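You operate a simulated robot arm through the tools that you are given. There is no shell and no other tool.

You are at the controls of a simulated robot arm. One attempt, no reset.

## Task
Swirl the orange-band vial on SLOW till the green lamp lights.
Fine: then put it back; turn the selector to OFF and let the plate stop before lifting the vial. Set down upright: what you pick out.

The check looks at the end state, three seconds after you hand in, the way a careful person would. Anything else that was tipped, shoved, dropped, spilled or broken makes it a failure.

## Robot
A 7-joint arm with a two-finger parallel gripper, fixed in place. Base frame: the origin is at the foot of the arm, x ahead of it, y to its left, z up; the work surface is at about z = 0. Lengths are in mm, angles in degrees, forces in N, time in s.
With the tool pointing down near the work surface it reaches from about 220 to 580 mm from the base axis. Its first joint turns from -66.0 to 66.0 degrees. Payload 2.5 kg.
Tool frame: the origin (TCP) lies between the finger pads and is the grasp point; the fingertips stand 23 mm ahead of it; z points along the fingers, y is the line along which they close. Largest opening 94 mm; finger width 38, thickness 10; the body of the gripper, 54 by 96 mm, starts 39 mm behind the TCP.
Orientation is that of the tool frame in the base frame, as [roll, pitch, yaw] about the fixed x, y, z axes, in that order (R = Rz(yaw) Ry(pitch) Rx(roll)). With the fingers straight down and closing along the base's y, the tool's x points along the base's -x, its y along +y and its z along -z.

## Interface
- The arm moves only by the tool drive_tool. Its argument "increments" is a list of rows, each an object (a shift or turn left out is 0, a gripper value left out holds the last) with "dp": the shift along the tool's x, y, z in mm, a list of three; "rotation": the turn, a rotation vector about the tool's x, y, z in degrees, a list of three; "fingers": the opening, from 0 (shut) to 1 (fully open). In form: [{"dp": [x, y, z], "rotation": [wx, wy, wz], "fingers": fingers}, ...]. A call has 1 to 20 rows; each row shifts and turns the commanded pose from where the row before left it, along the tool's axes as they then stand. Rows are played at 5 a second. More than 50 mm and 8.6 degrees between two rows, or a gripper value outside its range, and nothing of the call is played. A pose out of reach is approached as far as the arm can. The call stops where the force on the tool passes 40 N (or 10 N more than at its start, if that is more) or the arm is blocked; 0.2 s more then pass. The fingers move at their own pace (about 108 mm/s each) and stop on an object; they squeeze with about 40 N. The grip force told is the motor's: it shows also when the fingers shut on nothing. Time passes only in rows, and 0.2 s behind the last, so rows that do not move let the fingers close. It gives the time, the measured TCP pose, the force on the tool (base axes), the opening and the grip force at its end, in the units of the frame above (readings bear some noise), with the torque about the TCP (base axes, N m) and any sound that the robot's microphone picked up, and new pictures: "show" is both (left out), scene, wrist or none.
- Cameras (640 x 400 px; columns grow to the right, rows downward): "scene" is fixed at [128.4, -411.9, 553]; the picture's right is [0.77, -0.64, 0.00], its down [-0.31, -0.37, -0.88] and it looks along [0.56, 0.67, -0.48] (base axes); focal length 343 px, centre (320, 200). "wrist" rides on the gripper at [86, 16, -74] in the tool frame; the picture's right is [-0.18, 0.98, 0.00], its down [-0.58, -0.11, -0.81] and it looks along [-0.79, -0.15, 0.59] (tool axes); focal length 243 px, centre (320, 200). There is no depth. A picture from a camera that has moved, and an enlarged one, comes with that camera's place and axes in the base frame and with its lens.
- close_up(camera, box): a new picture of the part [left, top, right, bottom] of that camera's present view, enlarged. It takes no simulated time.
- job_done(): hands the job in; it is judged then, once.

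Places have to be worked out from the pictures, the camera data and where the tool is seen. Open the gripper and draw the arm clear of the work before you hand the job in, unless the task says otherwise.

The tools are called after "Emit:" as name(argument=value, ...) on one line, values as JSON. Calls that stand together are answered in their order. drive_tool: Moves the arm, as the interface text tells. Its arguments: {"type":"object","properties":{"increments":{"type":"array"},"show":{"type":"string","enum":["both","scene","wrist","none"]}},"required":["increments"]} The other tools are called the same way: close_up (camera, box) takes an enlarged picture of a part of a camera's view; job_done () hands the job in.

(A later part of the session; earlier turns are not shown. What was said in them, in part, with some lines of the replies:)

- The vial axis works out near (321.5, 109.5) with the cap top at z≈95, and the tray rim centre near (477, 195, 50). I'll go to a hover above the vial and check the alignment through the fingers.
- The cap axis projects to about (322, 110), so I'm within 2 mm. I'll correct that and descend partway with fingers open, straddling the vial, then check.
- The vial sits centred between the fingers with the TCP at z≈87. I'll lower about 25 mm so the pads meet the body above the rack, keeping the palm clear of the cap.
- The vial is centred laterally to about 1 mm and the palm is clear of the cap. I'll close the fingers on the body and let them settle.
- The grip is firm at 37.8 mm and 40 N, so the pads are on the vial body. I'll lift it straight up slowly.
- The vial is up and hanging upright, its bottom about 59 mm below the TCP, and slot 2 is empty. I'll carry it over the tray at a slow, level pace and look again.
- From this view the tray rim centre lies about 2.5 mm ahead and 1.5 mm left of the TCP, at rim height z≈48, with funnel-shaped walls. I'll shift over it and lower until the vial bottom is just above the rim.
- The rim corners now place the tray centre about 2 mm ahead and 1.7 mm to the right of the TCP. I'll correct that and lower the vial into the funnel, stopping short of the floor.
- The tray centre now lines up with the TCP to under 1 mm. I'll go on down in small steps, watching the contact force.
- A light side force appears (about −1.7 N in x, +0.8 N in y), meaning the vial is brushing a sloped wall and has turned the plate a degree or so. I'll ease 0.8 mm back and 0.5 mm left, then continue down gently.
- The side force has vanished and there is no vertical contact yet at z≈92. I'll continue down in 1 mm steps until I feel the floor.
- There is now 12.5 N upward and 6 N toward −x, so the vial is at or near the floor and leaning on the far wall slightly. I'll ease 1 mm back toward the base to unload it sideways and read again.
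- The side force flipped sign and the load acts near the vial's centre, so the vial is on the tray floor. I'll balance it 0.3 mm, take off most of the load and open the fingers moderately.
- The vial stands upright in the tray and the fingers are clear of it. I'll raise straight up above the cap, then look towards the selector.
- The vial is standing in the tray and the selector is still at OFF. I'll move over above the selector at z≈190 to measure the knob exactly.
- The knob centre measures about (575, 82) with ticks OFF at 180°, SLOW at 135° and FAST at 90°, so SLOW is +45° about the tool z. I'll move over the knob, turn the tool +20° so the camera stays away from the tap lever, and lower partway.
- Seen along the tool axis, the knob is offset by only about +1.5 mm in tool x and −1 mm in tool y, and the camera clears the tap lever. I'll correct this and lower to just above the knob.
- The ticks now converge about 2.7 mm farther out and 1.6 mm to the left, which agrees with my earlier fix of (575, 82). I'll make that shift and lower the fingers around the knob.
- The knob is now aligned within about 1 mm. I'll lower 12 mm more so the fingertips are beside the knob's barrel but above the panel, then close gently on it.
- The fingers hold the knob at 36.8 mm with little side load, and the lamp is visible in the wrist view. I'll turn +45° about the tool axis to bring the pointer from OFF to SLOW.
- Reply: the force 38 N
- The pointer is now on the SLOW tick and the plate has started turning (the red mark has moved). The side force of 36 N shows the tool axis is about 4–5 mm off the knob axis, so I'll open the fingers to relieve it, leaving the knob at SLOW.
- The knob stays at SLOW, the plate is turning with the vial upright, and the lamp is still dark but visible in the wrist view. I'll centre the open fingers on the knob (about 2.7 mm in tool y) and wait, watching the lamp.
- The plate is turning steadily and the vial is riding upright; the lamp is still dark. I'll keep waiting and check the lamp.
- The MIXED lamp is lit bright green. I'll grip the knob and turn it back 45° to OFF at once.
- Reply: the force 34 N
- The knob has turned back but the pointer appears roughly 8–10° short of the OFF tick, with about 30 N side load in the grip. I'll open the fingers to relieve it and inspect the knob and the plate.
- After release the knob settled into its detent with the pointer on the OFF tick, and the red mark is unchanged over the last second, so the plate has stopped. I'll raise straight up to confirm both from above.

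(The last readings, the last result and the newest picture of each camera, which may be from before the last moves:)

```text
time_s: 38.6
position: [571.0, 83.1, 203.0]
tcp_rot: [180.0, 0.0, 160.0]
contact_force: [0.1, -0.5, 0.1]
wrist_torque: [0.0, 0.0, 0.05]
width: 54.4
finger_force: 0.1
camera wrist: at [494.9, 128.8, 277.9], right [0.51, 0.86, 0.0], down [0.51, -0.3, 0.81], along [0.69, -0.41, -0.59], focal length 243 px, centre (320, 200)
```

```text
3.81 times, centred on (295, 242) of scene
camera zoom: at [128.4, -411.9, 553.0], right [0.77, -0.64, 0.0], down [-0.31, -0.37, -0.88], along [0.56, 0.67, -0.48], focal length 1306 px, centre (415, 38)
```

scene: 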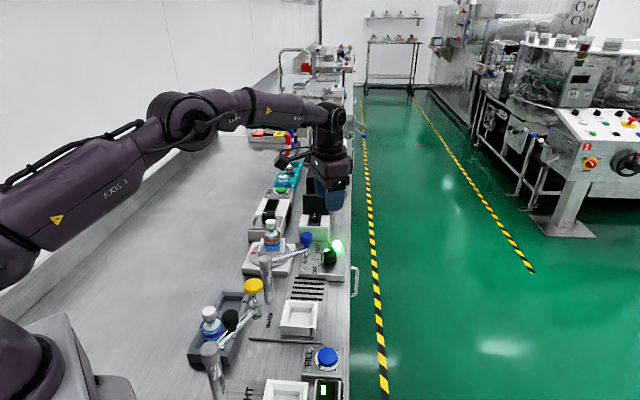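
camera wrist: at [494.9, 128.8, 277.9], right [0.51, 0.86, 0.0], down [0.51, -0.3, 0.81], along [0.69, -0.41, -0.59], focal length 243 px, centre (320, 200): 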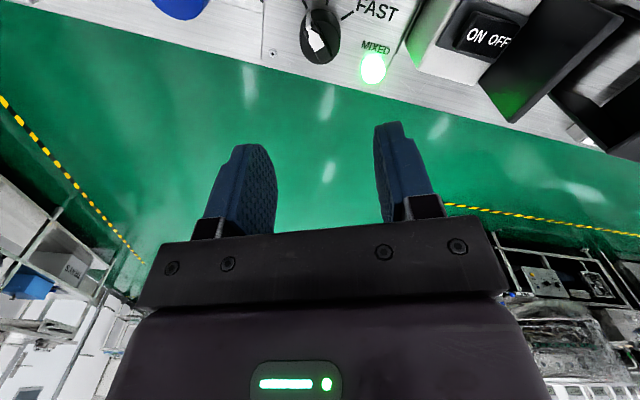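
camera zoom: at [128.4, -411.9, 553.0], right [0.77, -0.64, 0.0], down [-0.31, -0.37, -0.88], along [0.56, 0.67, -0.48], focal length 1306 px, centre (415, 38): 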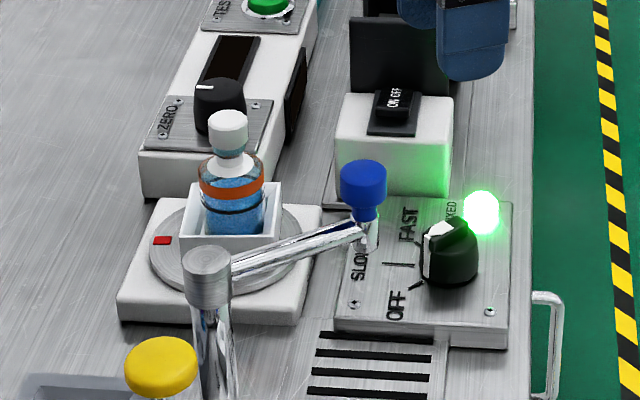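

Selector is at OFF, the lamp is lit and the plate's mark is unmoved. I'll turn the tool back −20° and go above the vial to relocate it, since the tray has turned.

Emit:
drive_tool(increments=[{"rotation": [0, 0, -7], "fingers": 0.75}, {"rotation": [0, 0, -7]}, {"rotation": [0, 0, -6]}, {"dp": [18, 20, -2]}, {"dp": [18, 20, -2]}, {"dp": [18, 21, -2]}, {"dp": [18, 21, -2]}, {"dp": [19, 21, -2]}, {}])

Emit:
close_up(camera="wrist", box=[220, 0, 420, 125])

Emit:
close_up(camera="scene", box=[235, 190, 355, 295])

```text
time_s: 40.6
position: [480.9, 186.9, 210.9]
tcp_rot: [180.0, -0.1, 180.0]
contact_force: [-0.2, -0.5, 0.9]
wrist_torque: [-0.02, 0.0, 0.01]
width: 70.5
finger_force: 0.1
camera wrist: at [395.1, 202.8, 286.3], right [0.18, 0.98, 0.0], down [0.58, -0.11, 0.81], along [0.79, -0.15, -0.59], focal length 243 px, centre (320, 200)
```

scene: 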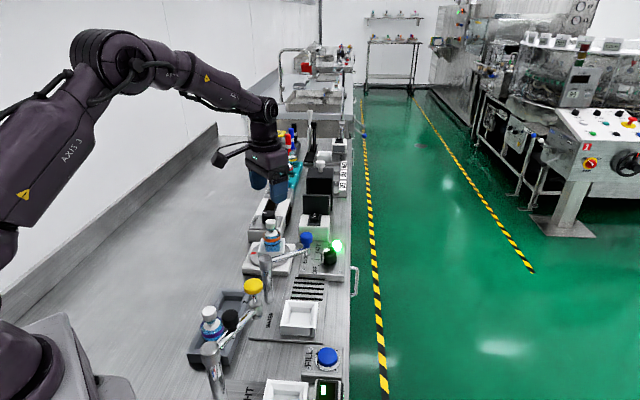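
wrist: 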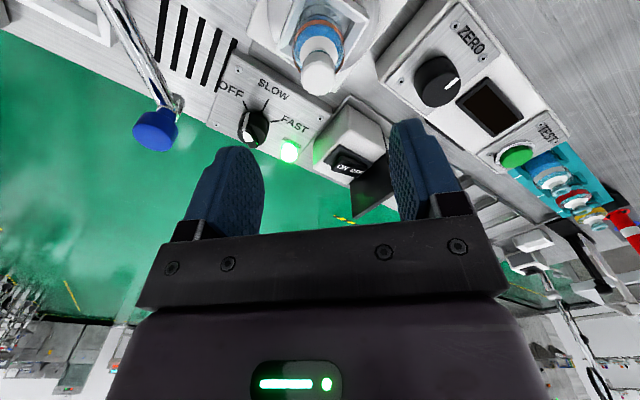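

```text
3.20 times, centred on (320, 62) of wrist
camera zoom: at [395.1, 202.8, 286.3], right [0.18, 0.98, 0.0], down [0.58, -0.11, 0.81], along [0.79, -0.15, -0.59], focal length 776 px, centre (320, 640)
```

zoom: 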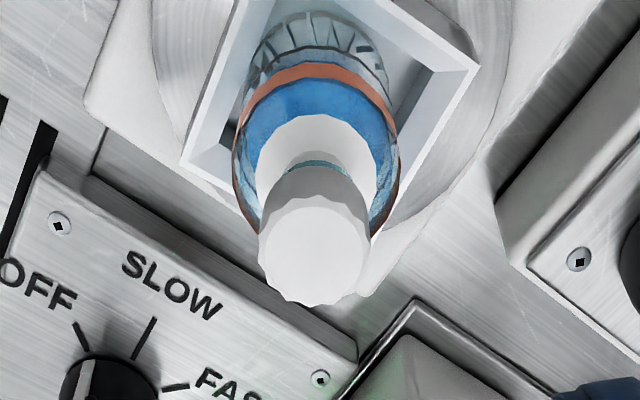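

```text
3.81 times, centred on (295, 242) of scene
camera zoom: at [128.4, -411.9, 553.0], right [0.77, -0.64, 0.0], down [-0.31, -0.37, -0.88], along [0.56, 0.67, -0.48], focal length 1306 px, centre (415, 38)
```

zoom: 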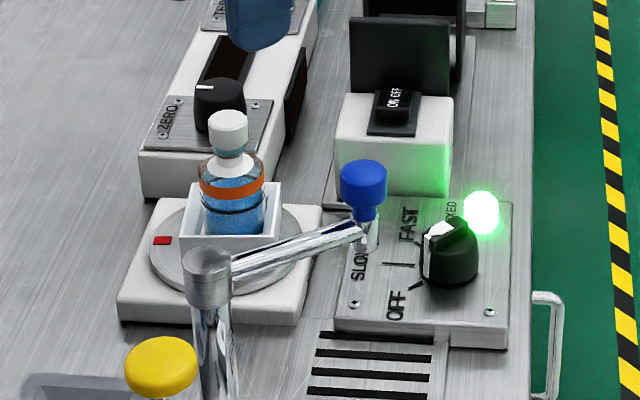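

The cap projects essentially where it did right after I released it, so the vial is within 1 mm of the tool axis. I'll lower the open fingers around it and check before the last part.

Emit:
drive_tool(increments=[{"dp": [-0.5, 0, 20], "fingers": 0.75}, {"dp": [0, 0, 25]}, {"dp": [0, 0, 25]}, {"dp": [0, 0, 25]}, {}])

Emit:
close_up(camera="wrist", box=[200, 20, 440, 220])

Emit:
close_up(camera="scene", box=[230, 190, 310, 270])

```text
time_s: 41.8
position: [481.0, 186.8, 116.3]
tcp_rot: [180.0, 0.0, -179.9]
contact_force: [-0.6, -1.0, -0.3]
wrist_torque: [0.0, -0.01, -0.04]
width: 70.3
finger_force: 0.0
camera wrist: at [395.3, 203.8, 190.8], right [0.18, 0.98, 0.0], down [0.58, -0.11, 0.81], along [0.79, -0.15, -0.59], focal length 243 px, centre (320, 200)
```

scene: 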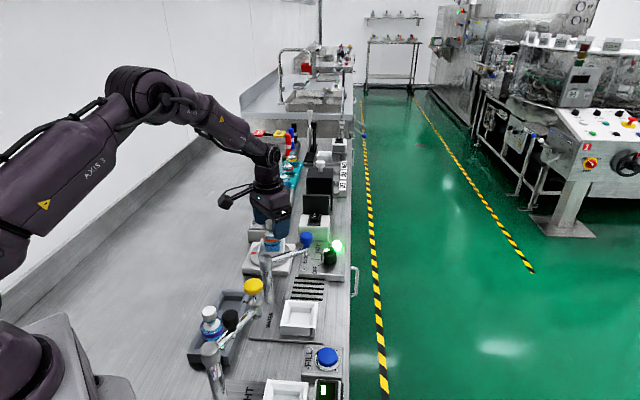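
wrist: 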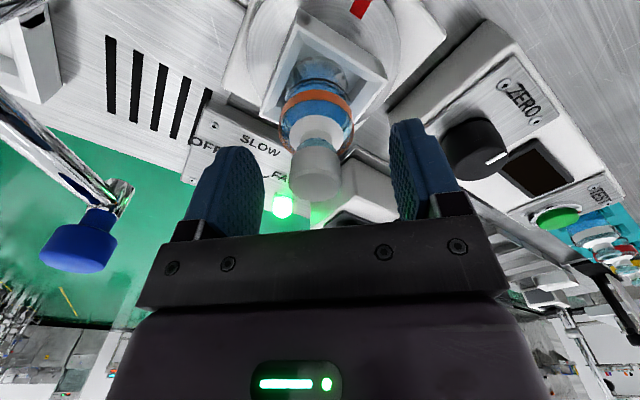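

```text
2.00 times, centred on (320, 120) of wrist
camera zoom: at [395.3, 203.8, 190.8], right [0.18, 0.98, 0.0], down [0.58, -0.11, 0.81], along [0.79, -0.15, -0.59], focal length 485 px, centre (320, 360)
```

zoom: 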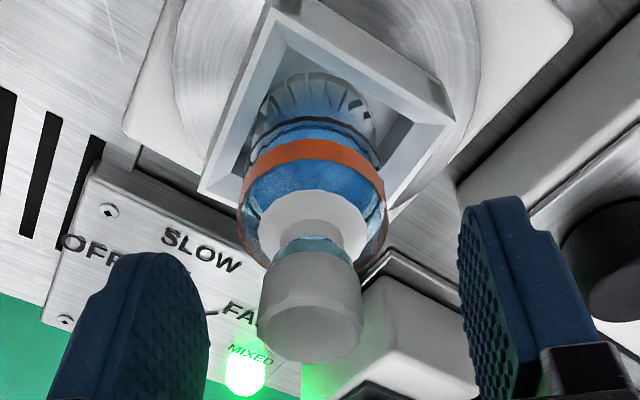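

```text
5.00 times, centred on (270, 230) of scene
camera zoom: at [128.4, -411.9, 553.0], right [0.77, -0.64, 0.0], down [-0.31, -0.37, -0.88], along [0.56, 0.67, -0.48], focal length 1714 px, centre (570, 50)
```

zoom: 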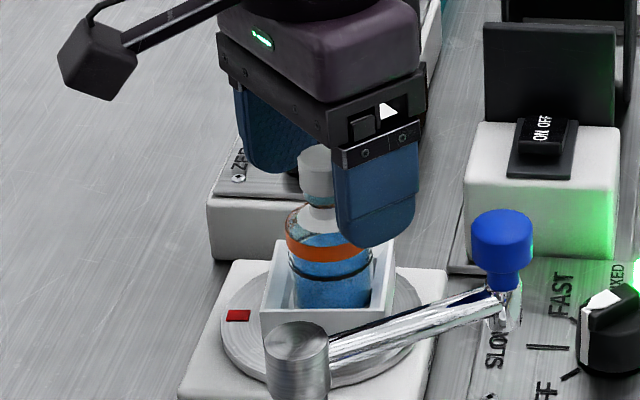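

The vial now shows about 2.2 mm to the right (−y) of the tool axis. I'll shift by that amount and lower the remaining 26 mm to the same grip height as before.

Emit:
drive_tool(increments=[{"dp": [0, -2.2, 0], "fingers": 0.75}, {"dp": [0, 0, 13]}, {"dp": [0, 0, 13]}, {}])

Emit:
close_up(camera="wrist", box=[200, 20, 440, 220])

Emit:
close_up(camera="scene", box=[230, 190, 310, 270])

```text
time_s: 42.8
position: [481.2, 186.2, 91.6]
tcp_rot: [-180.0, -0.1, -179.9]
contact_force: [0.3, -0.1, 0.3]
wrist_torque: [0.02, -0.01, -0.02]
width: 70.7
finger_force: 0.1
camera wrist: at [395.4, 202.5, 165.7], right [0.18, 0.98, 0.0], down [0.58, -0.11, 0.81], along [0.79, -0.15, -0.59], focal length 243 px, centre (320, 200)
```

scene: 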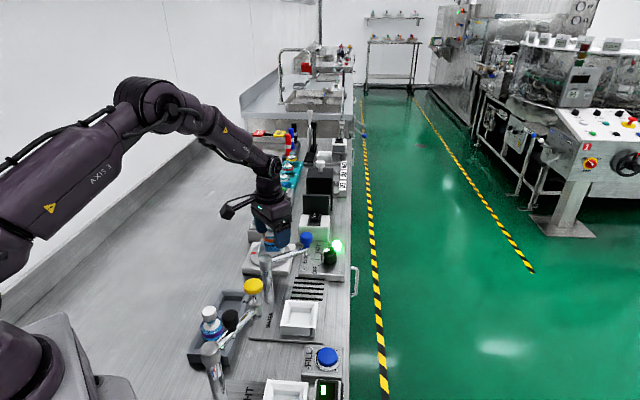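
wrist: 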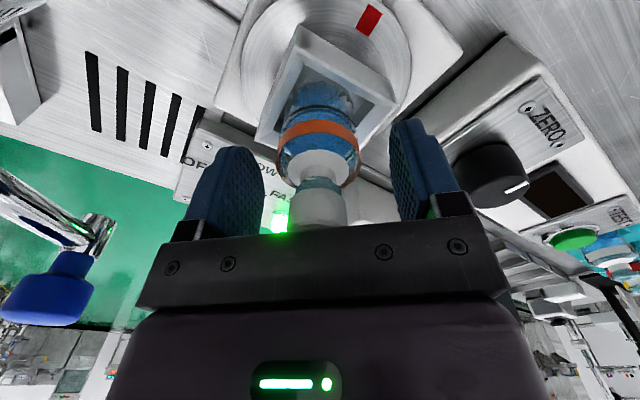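

```text
2.00 times, centred on (320, 120) of wrist
camera zoom: at [395.4, 202.5, 165.7], right [0.18, 0.98, 0.0], down [0.58, -0.11, 0.81], along [0.79, -0.15, -0.59], focal length 485 px, centre (320, 360)
```

zoom: 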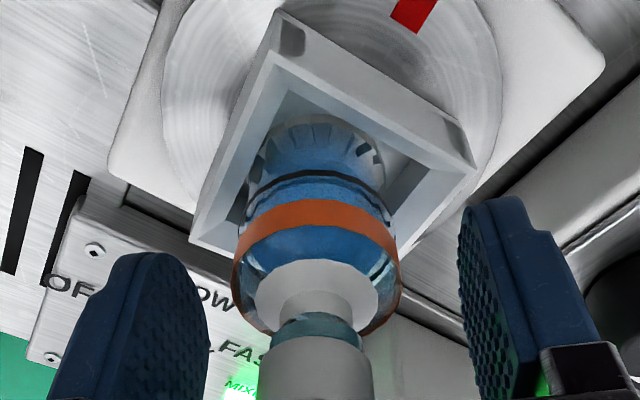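

```text
5.00 times, centred on (270, 230) of scene
camera zoom: at [128.4, -411.9, 553.0], right [0.77, -0.64, 0.0], down [-0.31, -0.37, -0.88], along [0.56, 0.67, -0.48], focal length 1714 px, centre (570, 50)
```

zoom: 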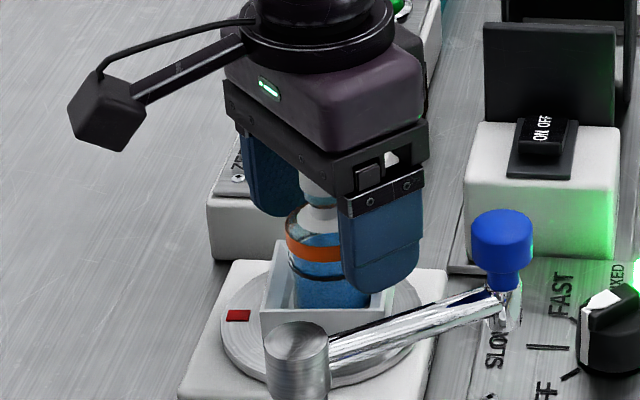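

The vial sits in the same place in the view as when I released it, and the plate's red mark is still. I'll close on the body.

Emit:
drive_tool(increments=[{"fingers": 0.55}, {"fingers": 0.42}, {"fingers": 0.35}, {"fingers": 0.35}, {"fingers": 0.35}])

Emit:
close_up(camera="wrist", box=[200, 20, 440, 220])

```text
time_s: 44.0
position: [482.6, 186.6, 91.4]
tcp_rot: [-180.0, 0.1, -179.9]
contact_force: [0.1, -0.9, 0.5]
wrist_torque: [0.01, 0.0, 0.02]
width: 37.5
finger_force: 40.1
camera wrist: at [395.4, 202.5, 165.8], right [0.18, 0.98, 0.0], down [0.58, -0.11, 0.81], along [0.79, -0.15, -0.59], focal length 243 px, centre (320, 200)
```

scene: 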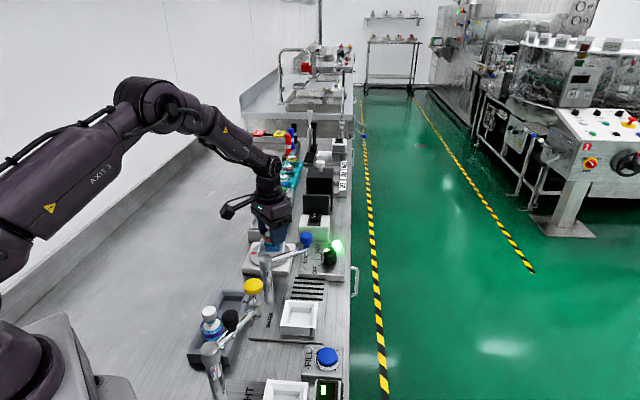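
wrist: 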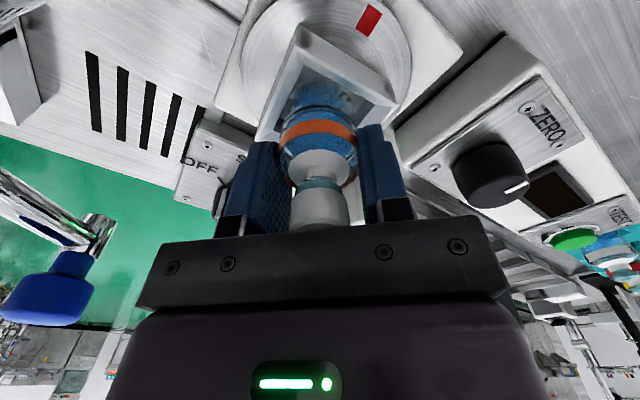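

```text
2.00 times, centred on (320, 120) of wrist
camera zoom: at [395.4, 202.5, 165.8], right [0.18, 0.98, 0.0], down [0.58, -0.11, 0.81], along [0.79, -0.15, -0.59], focal length 485 px, centre (320, 360)
```

zoom: 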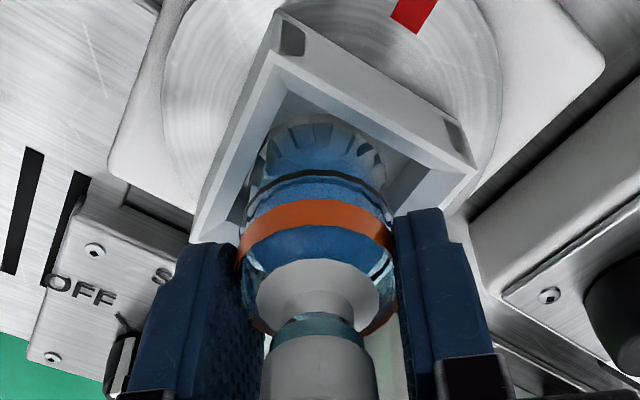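

The vial is held at 37.5 mm with no side load and the plate hasn't moved. I'll lift it straight up and carry it back above rack slot 2.

Emit:
drive_tool(increments=[{"dp": [0, 0, -5], "fingers": 0.35}, {"dp": [0, 0, -10]}, {"dp": [0, 0, -20]}, {"dp": [0, 0, -25]}, {"dp": [0, 0, -25]}, {"dp": [0, 0, -10]}, {}])

Emit:
close_up(camera="scene", box=[200, 170, 360, 290])

```text
time_s: 45.6
position: [481.7, 186.4, 186.6]
tcp_rot: [-180.0, 0.0, -180.0]
contact_force: [-0.3, -0.5, 0.1]
wrist_torque: [0.0, 0.0, -0.02]
width: 37.8
finger_force: 39.8
camera wrist: at [395.0, 202.5, 261.2], right [0.18, 0.98, 0.0], down [0.58, -0.11, 0.81], along [0.79, -0.15, -0.59], focal length 243 px, centre (320, 200)
```

scene: 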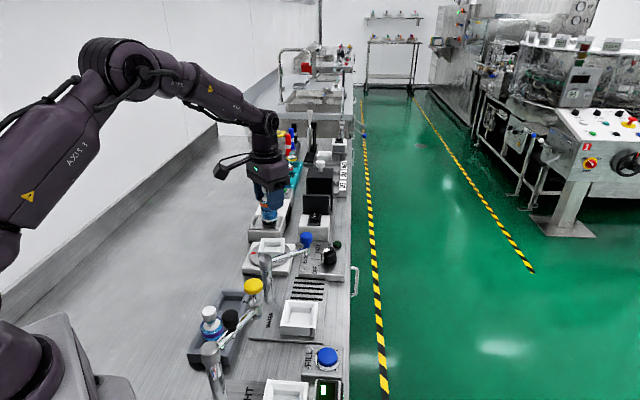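
wrist: 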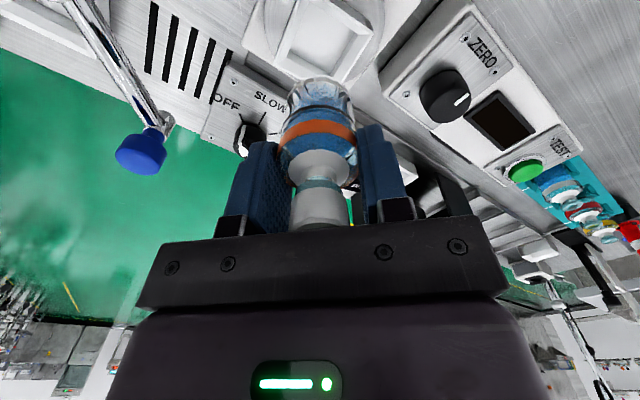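

```text
3.33 times, centred on (280, 230) of scene
camera zoom: at [128.4, -411.9, 553.0], right [0.77, -0.64, 0.0], down [-0.31, -0.37, -0.88], along [0.56, 0.67, -0.48], focal length 1143 px, centre (453, 100)
```

zoom: 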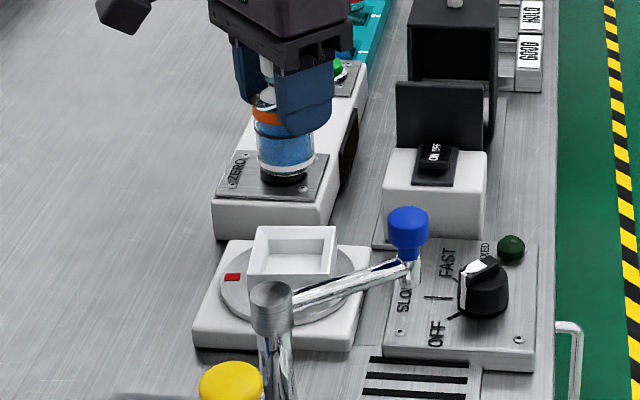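

The vial is up; the lamp went out once it left the tray, and the selector is at OFF. I'll carry it back along the earlier path to above slot 2.

Emit:
drive_tool(increments=[{"dp": [8, -4, 0], "fingers": 0.35}, {"dp": [18, -8.5, 0]}, {"dp": [22, -10.5, 0]}, {"dp": [23, -11, 0]}, {"dp": [23, -11, 0]}, {"dp": [22, -10.5, 0]}, {"dp": [20, -9.5, 0]}, {"dp": [15, -7, 0]}, {"dp": [7.5, -3.1, 0]}, {}, {}])

Emit:
close_up(camera="wrist", box=[220, 0, 420, 125])

Emit:
close_up(camera="scene", box=[180, 220, 340, 330])

```text
time_s: 48.0
position: [323.2, 111.6, 184.3]
tcp_rot: [-180.0, 0.0, -179.9]
contact_force: [1.0, 0.4, -1.0]
wrist_torque: [0.07, -0.03, -0.02]
width: 37.9
finger_force: 40.3
camera wrist: at [236.9, 127.5, 259.8], right [0.18, 0.98, 0.0], down [0.58, -0.11, 0.81], along [0.79, -0.15, -0.59], focal length 243 px, centre (320, 200)
```

scene: 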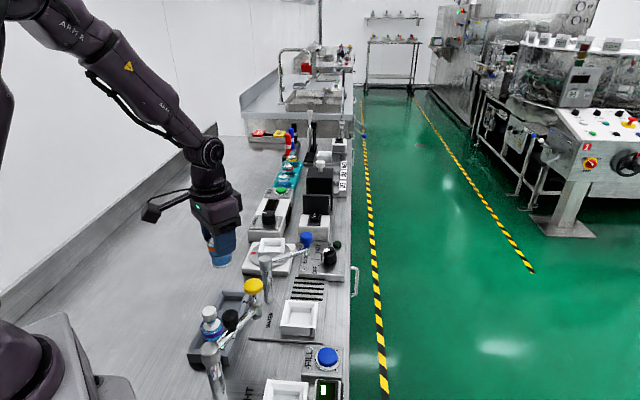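
wrist: 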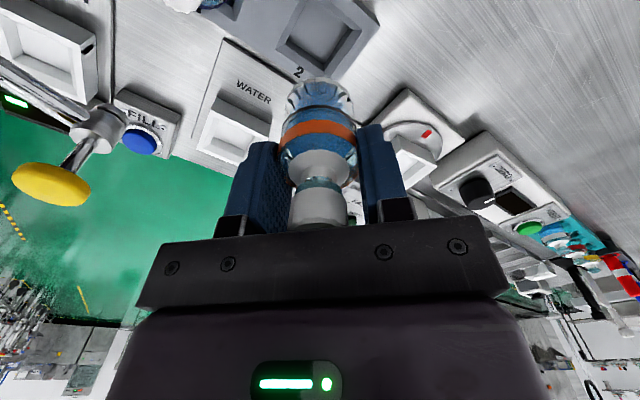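

```text
3.20 times, centred on (320, 62) of wrist
camera zoom: at [236.9, 127.5, 259.8], right [0.18, 0.98, 0.0], down [0.58, -0.11, 0.81], along [0.79, -0.15, -0.59], focal length 776 px, centre (320, 640)
```

zoom: 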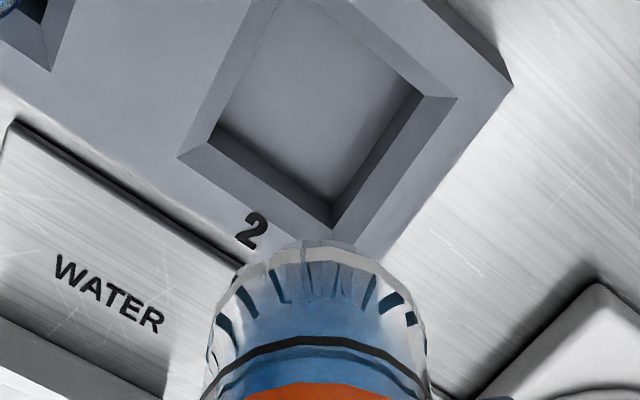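

```text
3.64 times, centred on (260, 275) of scene
camera zoom: at [128.4, -411.9, 553.0], right [0.77, -0.64, 0.0], down [-0.31, -0.37, -0.88], along [0.56, 0.67, -0.48], focal length 1246 px, centre (538, -73)
```

zoom: 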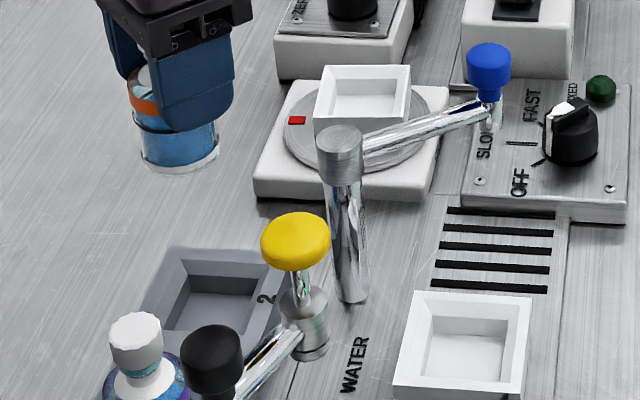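

The tool is back at the same pose over slot 2 as after the first lift, but the vial looks shifted slightly within the grip compared with then. I'll take the identical close-up as before to measure that shift.

Emit:
close_up(camera="wrist", box=[220, 60, 420, 240])

Emit:
close_up(camera="scene", box=[190, 220, 250, 280])

```text
2.22 times, centred on (320, 150) of wrist
camera zoom: at [236.9, 127.5, 259.8], right [0.18, 0.98, 0.0], down [0.58, -0.11, 0.81], along [0.79, -0.15, -0.59], focal length 539 px, centre (320, 311)
```

zoom: 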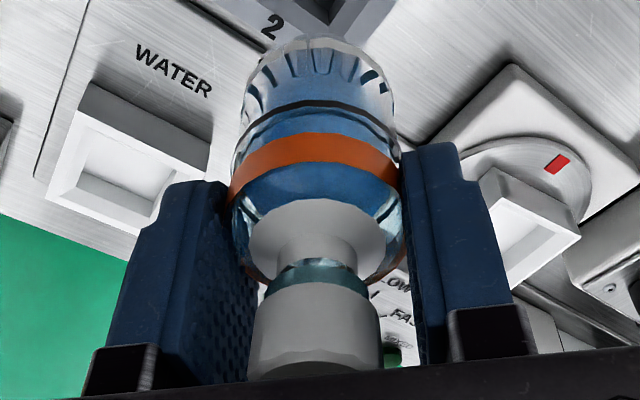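

```text
6.67 times, centred on (220, 250) of scene
camera zoom: at [128.4, -411.9, 553.0], right [0.77, -0.64, 0.0], down [-0.31, -0.37, -0.88], along [0.56, 0.67, -0.48], focal length 2285 px, centre (987, -133)
```

zoom: 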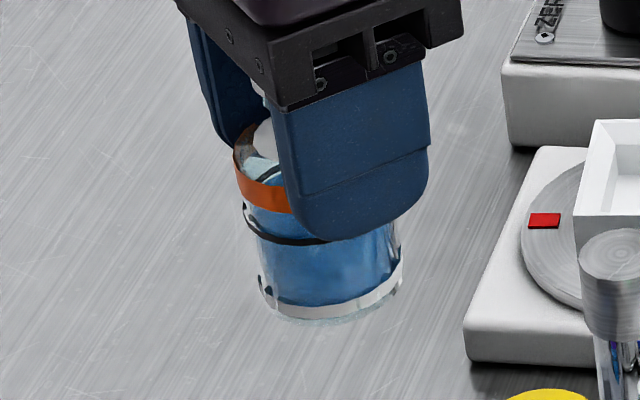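

Comparing like with like, the vial sits about 2.3 mm nearer the base within the grip than on the first pick, otherwise upright. I'll shift the tool 2.3 mm forward to compensate and lower until the vial bottom is just above the rack.

Emit:
drive_tool(increments=[{"dp": [-2.3, 0, 0], "fingers": 0.35}, {"dp": [0, 0, 20]}, {"dp": [0, 0, 25]}, {"dp": [0, 0, 25]}, {"dp": [0, 0, 20]}, {}, {}])

Emit:
close_up(camera="wrist", box=[220, 20, 420, 145])

Emit:
close_up(camera="scene", box=[180, 240, 290, 330])

```text
time_s: 49.6
position: [324.8, 112.3, 95.2]
tcp_rot: [-180.0, 0.0, -179.9]
contact_force: [0.3, -0.5, -0.9]
wrist_torque: [-0.01, 0.01, 0.02]
width: 37.8
finger_force: 39.6
camera wrist: at [239.5, 128.2, 169.1], right [0.18, 0.98, 0.0], down [0.58, -0.11, 0.81], along [0.79, -0.15, -0.59], focal length 243 px, centre (320, 200)
```

scene: 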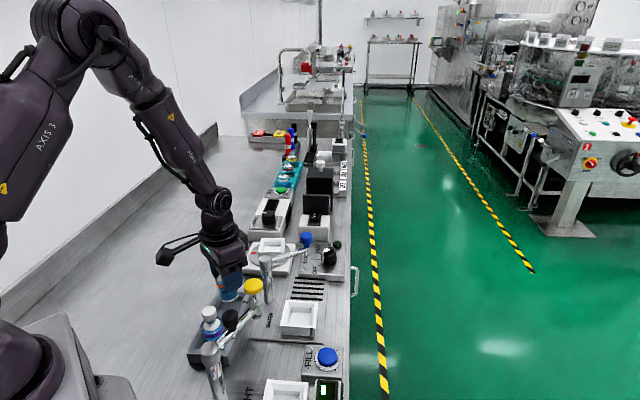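
wrist: 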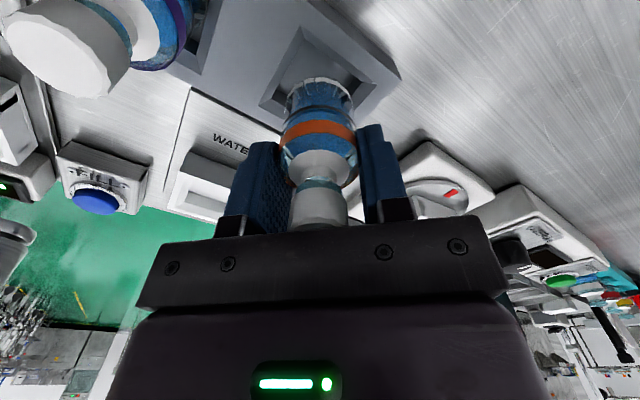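

```text
3.20 times, centred on (320, 82) of wrist
camera zoom: at [239.5, 128.2, 169.1], right [0.18, 0.98, 0.0], down [0.58, -0.11, 0.81], along [0.79, -0.15, -0.59], focal length 776 px, centre (320, 576)
```

zoom: 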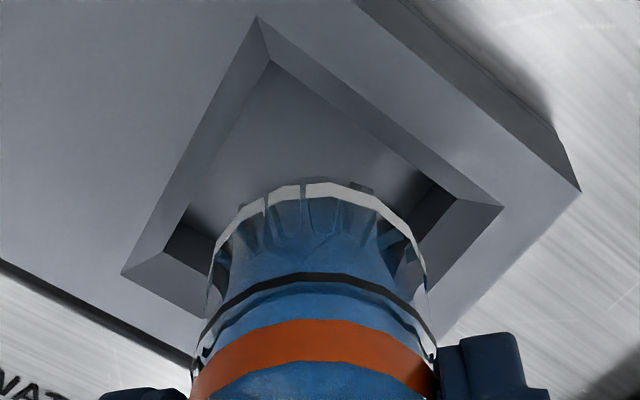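

```text
4.44 times, centred on (235, 285) of scene
camera zoom: at [128.4, -411.9, 553.0], right [0.77, -0.64, 0.0], down [-0.31, -0.37, -0.88], along [0.56, 0.67, -0.48], focal length 1523 px, centre (698, -178)
```

zoom: 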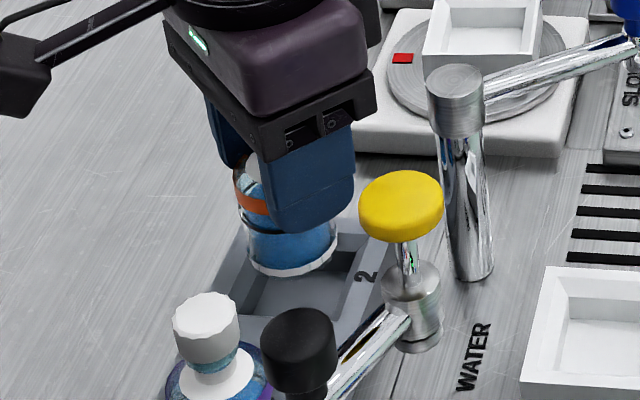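

The pocket's rim corners put its centre about 2.5 mm to the right (−y) of the vial axis, with x already matched. I'll shift 2.5 mm in −y and lower into the mouth of the pocket.

Emit:
drive_tool(increments=[{"dp": [0, -2.5, 0], "fingers": 0.35}, {"dp": [0, 0, 5]}, {"dp": [0, 0, 5]}, {}, {}], show="wrist")

Emit:
close_up(camera="wrist", box=[220, 20, 420, 145])

Emit:
close_up(camera="scene", box=[180, 240, 290, 330])

```text
time_s: 50.8
position: [324.8, 109.4, 84.6]
tcp_rot: [180.0, 0.0, 180.0]
contact_force: [-1.2, -1.1, -1.1]
wrist_torque: [0.01, 0.0, 0.0]
width: 37.6
finger_force: 40.2
camera wrist: at [239.3, 125.0, 160.0], right [0.18, 0.98, 0.0], down [0.58, -0.11, 0.81], along [0.79, -0.15, -0.59], focal length 243 px, centre (320, 200)
```

wrist: 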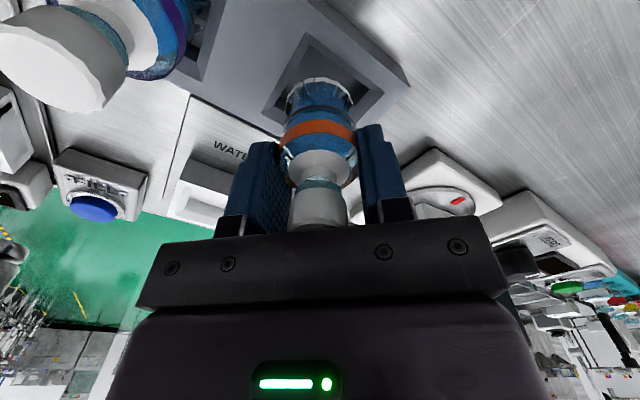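

```text
3.20 times, centred on (320, 82) of wrist
camera zoom: at [239.3, 125.0, 160.0], right [0.18, 0.98, 0.0], down [0.58, -0.11, 0.81], along [0.79, -0.15, -0.59], focal length 776 px, centre (320, 576)
```

zoom: 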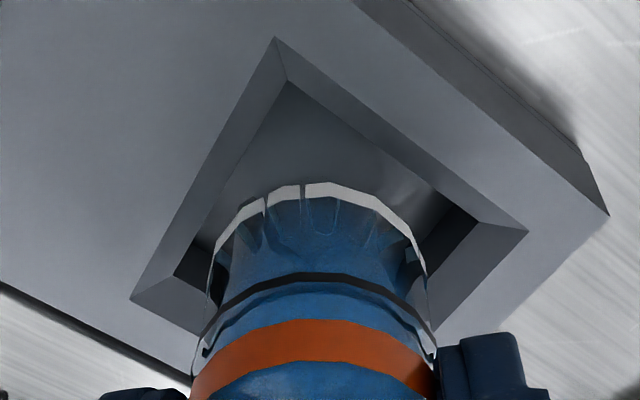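

```text
4.44 times, centred on (235, 285) of scene
camera zoom: at [128.4, -411.9, 553.0], right [0.77, -0.64, 0.0], down [-0.31, -0.37, -0.88], along [0.56, 0.67, -0.48], focal length 1523 px, centre (698, -178)
```

zoom: 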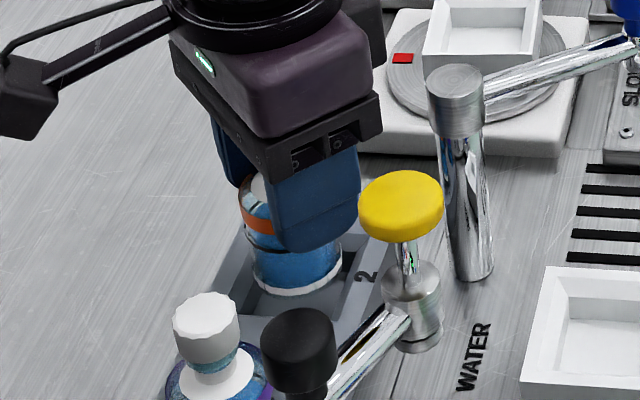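

The vial is now within about 1 mm of the pocket centre. I'll trim +0.7 mm in y and lower in small steps, watching the forces.

Emit:
drive_tool(increments=[{"dp": [0, 0.7, 0], "fingers": 0.35}, {"dp": [0, 0, 4]}, {"dp": [0, 0, 4]}, {"dp": [0, 0, 3]}, {}], show="wrist")

Emit:
close_up(camera="wrist", box=[220, 20, 420, 145])

```text
time_s: 52.0
position: [325.1, 109.3, 75.3]
tcp_rot: [180.0, 0.0, -180.0]
contact_force: [-0.4, -0.3, 0.1]
wrist_torque: [0.01, -0.02, 0.02]
width: 37.3
finger_force: 39.9
camera wrist: at [239.0, 125.4, 149.3], right [0.18, 0.98, 0.0], down [0.58, -0.11, 0.81], along [0.79, -0.15, -0.59], focal length 243 px, centre (320, 200)
```

wrist: 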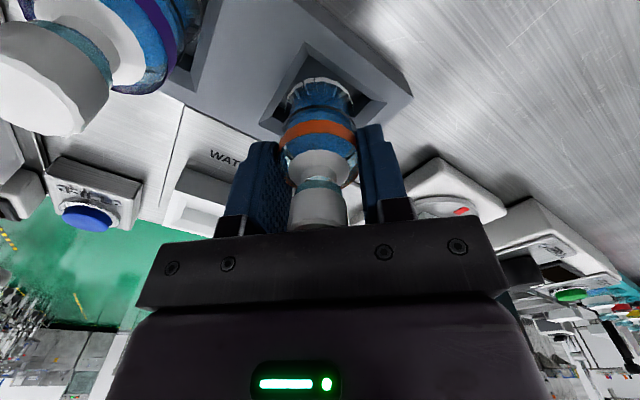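

```text
3.20 times, centred on (320, 82) of wrist
camera zoom: at [239.0, 125.4, 149.3], right [0.18, 0.98, 0.0], down [0.58, -0.11, 0.81], along [0.79, -0.15, -0.59], focal length 776 px, centre (320, 576)
```

zoom: 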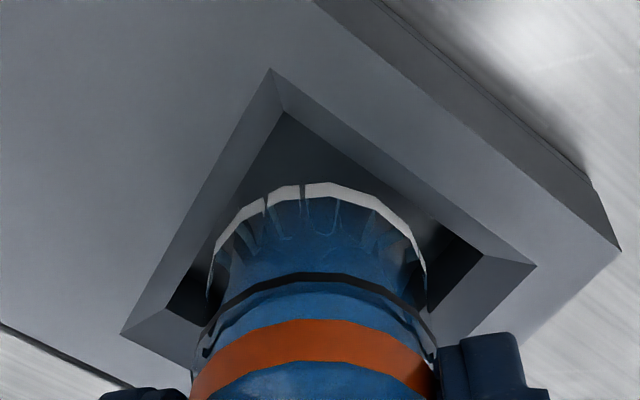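

The vial bottom is already inside the pocket mouth with no contact force. I'll continue lowering in small steps.

Emit:
drive_tool(increments=[{"dp": [0, 0, 2.5], "fingers": 0.35}, {"dp": [0, 0, 2.5]}, {"dp": [0, 0, 2]}, {}], show="wrist")

Emit:
close_up(camera="wrist", box=[220, 20, 420, 145])

```text
time_s: 53.0
position: [324.7, 108.0, 67.6]
tcp_rot: [-180.0, 0.0, -179.9]
contact_force: [0.2, -0.2, -1.7]
wrist_torque: [-0.02, -0.05, -0.01]
width: 37.7
finger_force: 39.9
camera wrist: at [239.1, 125.3, 142.2], right [0.18, 0.98, 0.0], down [0.58, -0.11, 0.81], along [0.79, -0.15, -0.59], focal length 243 px, centre (320, 200)
```

wrist: 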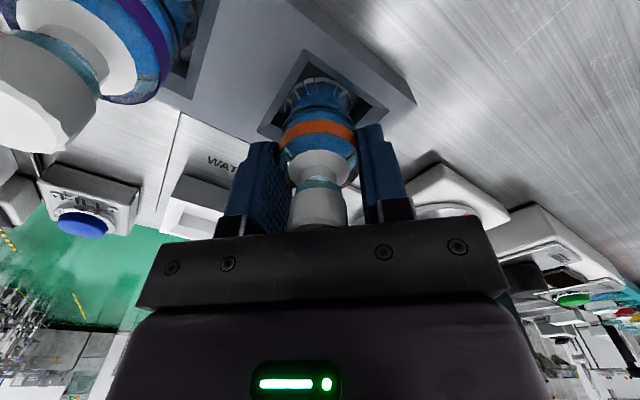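

```text
3.20 times, centred on (320, 82) of wrist
camera zoom: at [239.1, 125.3, 142.2], right [0.18, 0.98, 0.0], down [0.58, -0.11, 0.81], along [0.79, -0.15, -0.59], focal length 776 px, centre (320, 576)
```

zoom: 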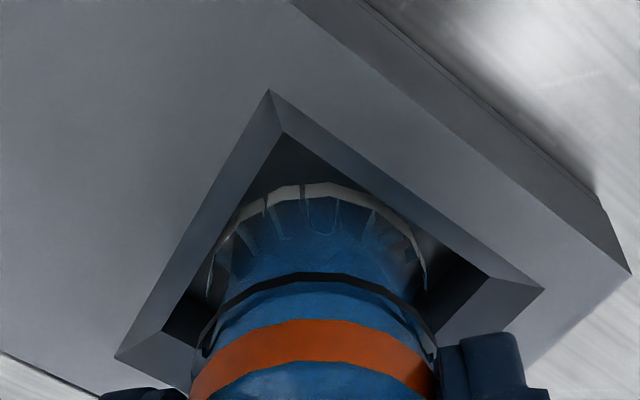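

Still free of contact at z≈67.6, and the floor is expected a few millimetres lower. I'll continue in 1 mm steps.

Emit:
drive_tool(increments=[{"dp": [0, 0, 1], "fingers": 0.35}, {"dp": [0, 0, 1]}, {"dp": [0, 0, 1]}, {}], show="none")

```text
time_s: 54.0
position: [325.1, 107.8, 64.6]
tcp_rot: [-180.0, 0.0, -179.9]
contact_force: [0.6, 0.4, -0.1]
wrist_torque: [0.01, -0.02, 0.02]
width: 37.7
finger_force: 39.5
```

No contact yet at z≈64.6. I'll go down another 2 mm in half-to-one-millimetre steps.

Emit:
drive_tool(increments=[{"dp": [0, 0, 0.7], "fingers": 0.35}, {"dp": [0, 0, 0.7]}, {"dp": [0, 0, 0.6]}, {}], show="none")

```text
time_s: 55.0
position: [326.1, 108.5, 62.9]
tcp_rot: [180.0, 0.1, -180.0]
contact_force: [-6.2, -2.4, 24.3]
wrist_torque: [-0.1, 0.36, -0.02]
width: 37.5
finger_force: 40.1
```

The vial has met the pocket floor (24 N upward, acting through its axis). I'll back off about 1.2 mm to relieve the load and read again.

Emit:
drive_tool(increments=[{"dp": [0, 0, -0.6], "fingers": 0.35}, {"dp": [0, 0, -0.6]}, {}])

Emit:
close_up(camera="wrist", box=[220, 20, 420, 145])

Emit:
close_up(camera="scene", box=[180, 240, 290, 330])

```text
time_s: 55.8
position: [325.1, 108.3, 63.1]
tcp_rot: [-179.9, 0.0, -180.0]
contact_force: [-0.3, -0.3, 0.9]
wrist_torque: [0.03, -0.03, 0.02]
width: 37.8
finger_force: 40.4
camera wrist: at [238.9, 124.7, 138.1], right [0.18, 0.98, 0.0], down [0.58, -0.11, 0.81], along [0.79, -0.15, -0.59], focal length 243 px, centre (320, 200)
```

scene: 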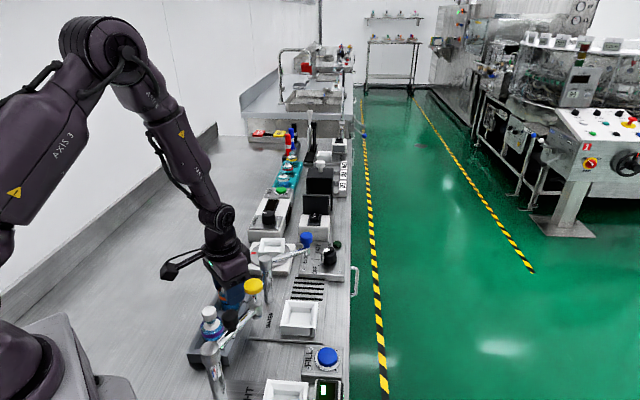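
wrist: 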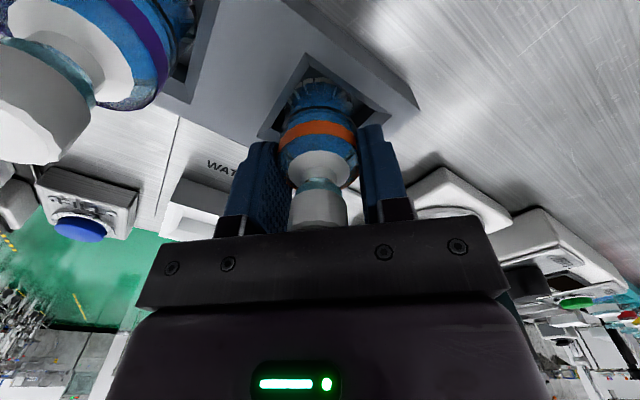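

```text
3.20 times, centred on (320, 82) of wrist
camera zoom: at [238.9, 124.7, 138.1], right [0.18, 0.98, 0.0], down [0.58, -0.11, 0.81], along [0.79, -0.15, -0.59], focal length 776 px, centre (320, 576)
```

zoom: 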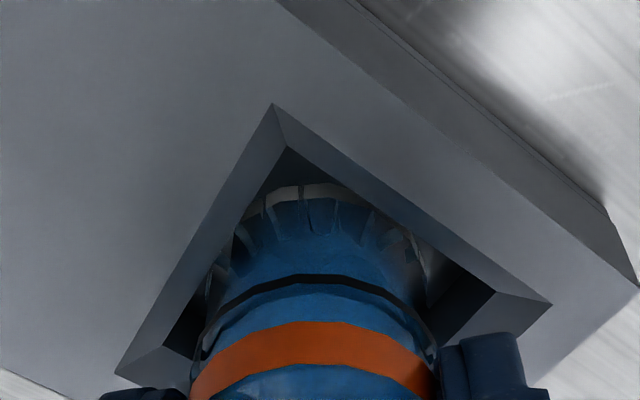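

```text
4.44 times, centred on (235, 285) of scene
camera zoom: at [128.4, -411.9, 553.0], right [0.77, -0.64, 0.0], down [-0.31, -0.37, -0.88], along [0.56, 0.67, -0.48], focal length 1523 px, centre (698, -178)
```

zoom: 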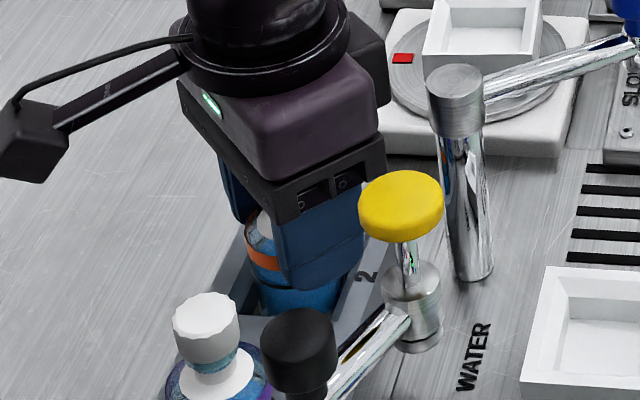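

The load is down to about 1 N, so the bottom is just at the floor. I'll press very lightly and open the fingers.

Emit:
drive_tool(increments=[{"dp": [0, 0, 0.3], "fingers": 0.35}, {"fingers": 0.42}, {"fingers": 0.5}, {"fingers": 0.6}, {"fingers": 0.75}, {}, {}])

Emit:
close_up(camera="wrist", box=[200, 20, 440, 220])

Emit:
close_up(camera="scene", box=[180, 240, 290, 330])

```text
time_s: 57.4
position: [324.6, 108.7, 63.7]
tcp_rot: [180.0, 0.0, -180.0]
contact_force: [0.0, -0.2, -0.1]
wrist_torque: [0.01, 0.0, -0.01]
width: 70.2
finger_force: 0.1
camera wrist: at [239.0, 124.5, 138.4], right [0.18, 0.98, 0.0], down [0.58, -0.11, 0.81], along [0.79, -0.15, -0.59], focal length 243 px, centre (320, 200)
```

scene: 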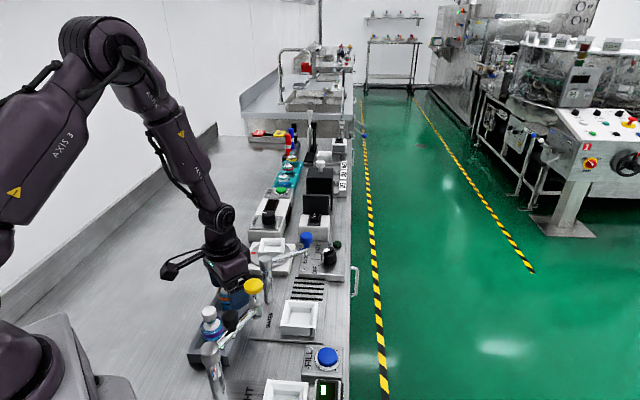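
wrist: 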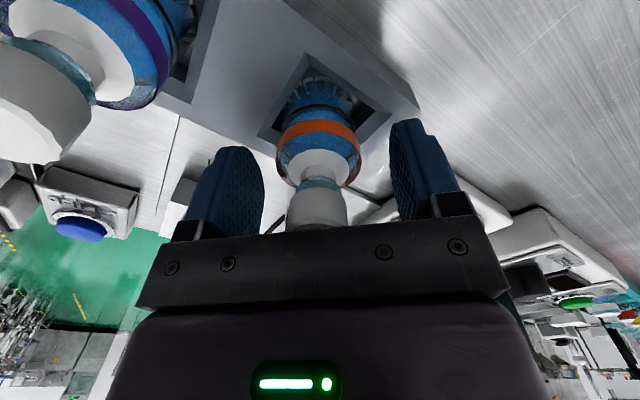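

```text
2.00 times, centred on (320, 120) of wrist
camera zoom: at [239.0, 124.5, 138.4], right [0.18, 0.98, 0.0], down [0.58, -0.11, 0.81], along [0.79, -0.15, -0.59], focal length 485 px, centre (320, 360)
```

zoom: 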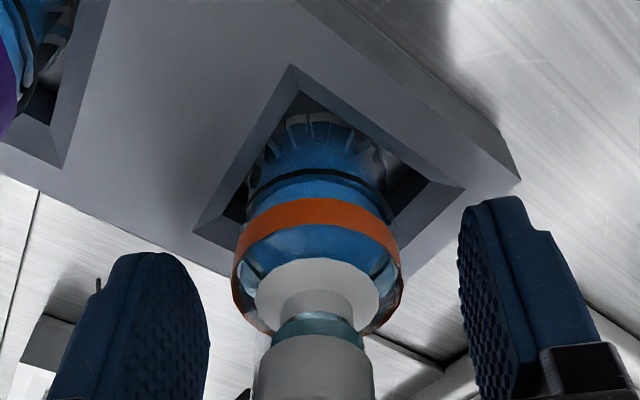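

```text
4.44 times, centred on (235, 285) of scene
camera zoom: at [128.4, -411.9, 553.0], right [0.77, -0.64, 0.0], down [-0.31, -0.37, -0.88], along [0.56, 0.67, -0.48], focal length 1523 px, centre (698, -178)
```

zoom: 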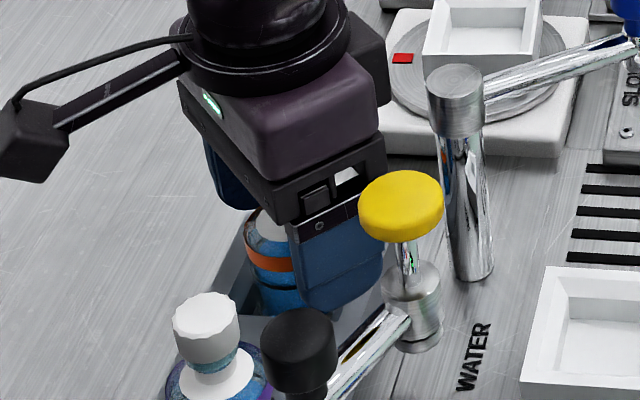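

The vial stands upright in slot 2 and the fingers are open and clear of it. I'll raise straight up well above the cap.

Emit:
drive_tool(increments=[{"dp": [0, 0, -10], "fingers": 0.75}, {"dp": [0, 0, -20]}, {"dp": [0, 0, -30]}, {"dp": [0, 0, -35]}, {"dp": [0, 0, -35]}, {"dp": [0, 0, -35]}, {}])

Emit:
close_up(camera="scene", box=[180, 220, 360, 370])

Emit:
close_up(camera="wrist", box=[180, 0, 400, 140])

```text
time_s: 59.0
position: [324.6, 107.3, 227.4]
tcp_rot: [-180.0, 0.0, -180.0]
contact_force: [1.4, 0.1, -0.2]
wrist_torque: [0.01, 0.0, 0.0]
width: 70.4
finger_force: 0.0
camera wrist: at [239.3, 123.7, 302.8], right [0.18, 0.98, 0.0], down [0.58, -0.11, 0.81], along [0.79, -0.15, -0.59], focal length 243 px, centre (320, 200)
```

scene: 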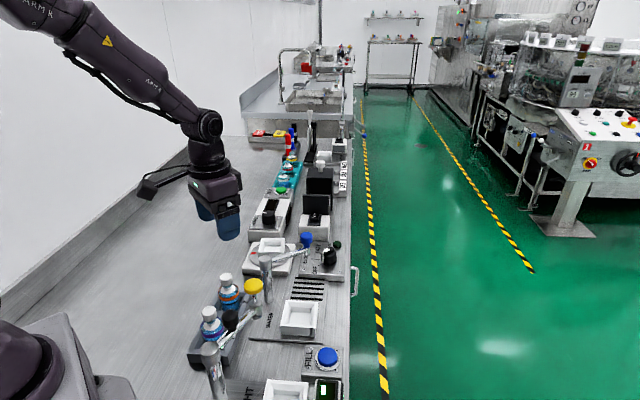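
wrist: 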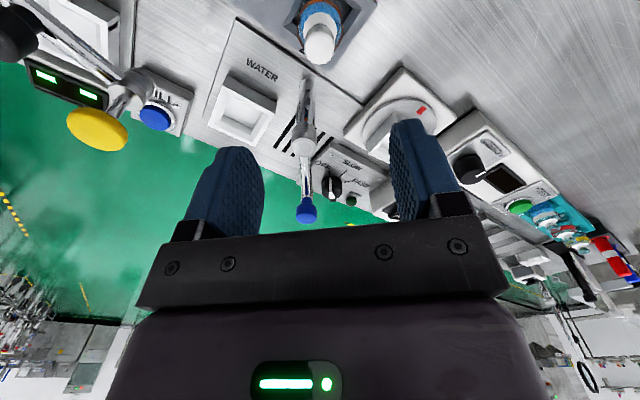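

```text
2.67 times, centred on (270, 295) of scene
camera zoom: at [128.4, -411.9, 553.0], right [0.77, -0.64, 0.0], down [-0.31, -0.37, -0.88], along [0.56, 0.67, -0.48], focal length 914 px, centre (453, -53)
```

zoom: 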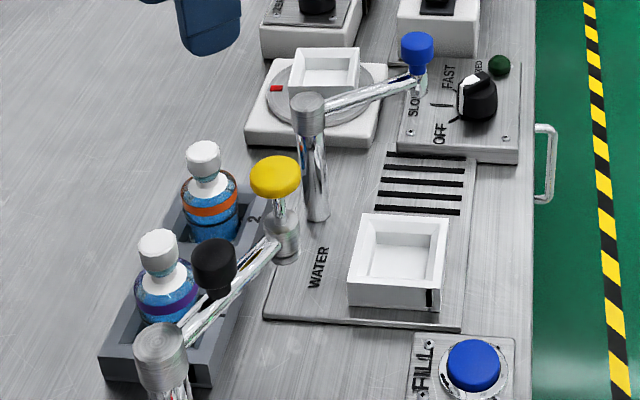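

```text
2.86 times, centred on (290, 70) of wrist
camera zoom: at [239.3, 123.7, 302.8], right [0.18, 0.98, 0.0], down [0.58, -0.11, 0.81], along [0.79, -0.15, -0.59], focal length 693 px, centre (406, 571)
```

zoom: 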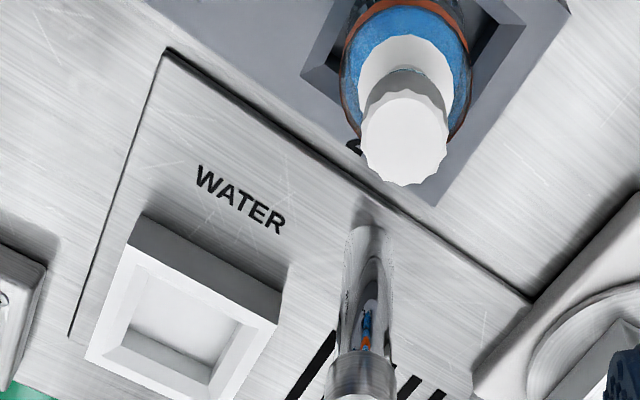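

The orange-band vial is upright in slot 2, the selector is at OFF, the plate is still, and nothing else looks disturbed. I'll open the gripper fully and draw the arm up and away before handing in.

Emit:
drive_tool(increments=[{"dp": [0, 0, -35], "fingers": 1}, {"dp": [0, 10, -35]}, {"dp": [0, 30, -30]}, {"dp": [0, 30, 0]}, {}, {}])

Emit:
close_up(camera="scene", box=[180, 220, 360, 370])

```text
time_s: 60.4
position: [322.0, 177.0, 328.1]
tcp_rot: [-180.0, 0.0, -179.9]
contact_force: [-0.1, 0.1, 0.3]
wrist_torque: [-0.02, 0.01, 0.01]
width: 94.3
finger_force: 0.1
camera wrist: at [237.0, 193.8, 402.6], right [0.18, 0.98, 0.0], down [0.58, -0.11, 0.81], along [0.79, -0.15, -0.59], focal length 243 px, centre (320, 200)
```

scene: 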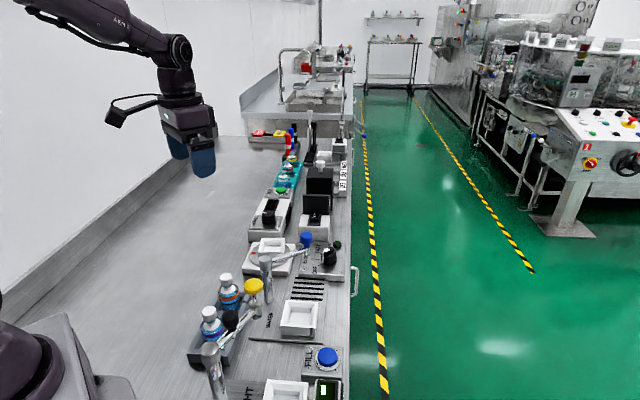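
wrist: 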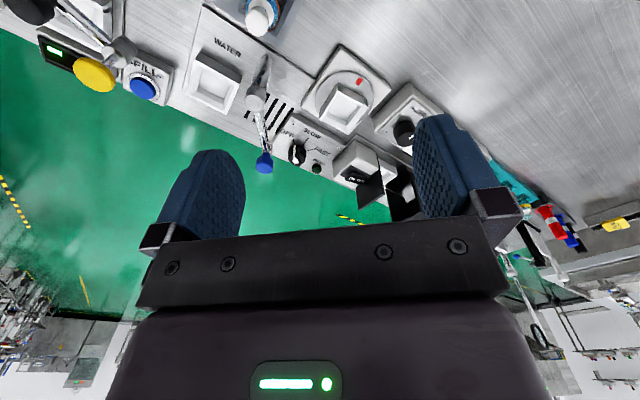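

```text
2.67 times, centred on (270, 295) of scene
camera zoom: at [128.4, -411.9, 553.0], right [0.77, -0.64, 0.0], down [-0.31, -0.37, -0.88], along [0.56, 0.67, -0.48], focal length 914 px, centre (453, -53)
```

zoom: 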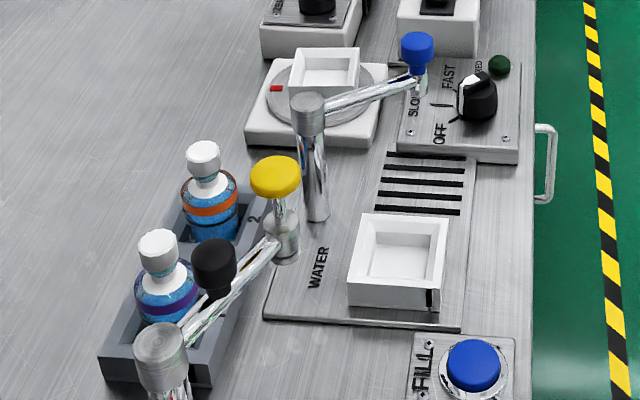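

The arm is clear with the gripper open. The vial is back upright in slot 2 and the selector is at OFF with the plate still, so I'm handing in the job.

Emit:
job_done()

```text
The job is handed in.
```

I swirled the orange-band vial on SLOW until the green MIXED lamp lit, then put it back upright in rack slot 2. The job is handed in; I have not seen a result from the check.

- **Swirl:** The lamp was lit about five seconds after I turned the selector to SLOW. I then turned it back to OFF. It settled on the OFF mark when I released it, and the plate had stopped before I lifted the vial.
- **Lamp now:** The lamp stayed lit after I turned the selector to OFF. It went out when I lifted the vial out of the tray.
- **Surroundings:** The final pictures show the purple-band vial, taps and other equipment as they were. The shaker tray is empty and stopped at a slightly different angle from where it started.
- **Contact forces:** Turning the knob loaded it sideways with up to about 36 N, under the 40 N limit. Lowering the vial pressed it onto the slot floor with about 24 N before I eased off. Neither left visible damage.

The gripper is open and the arm is drawn clear.
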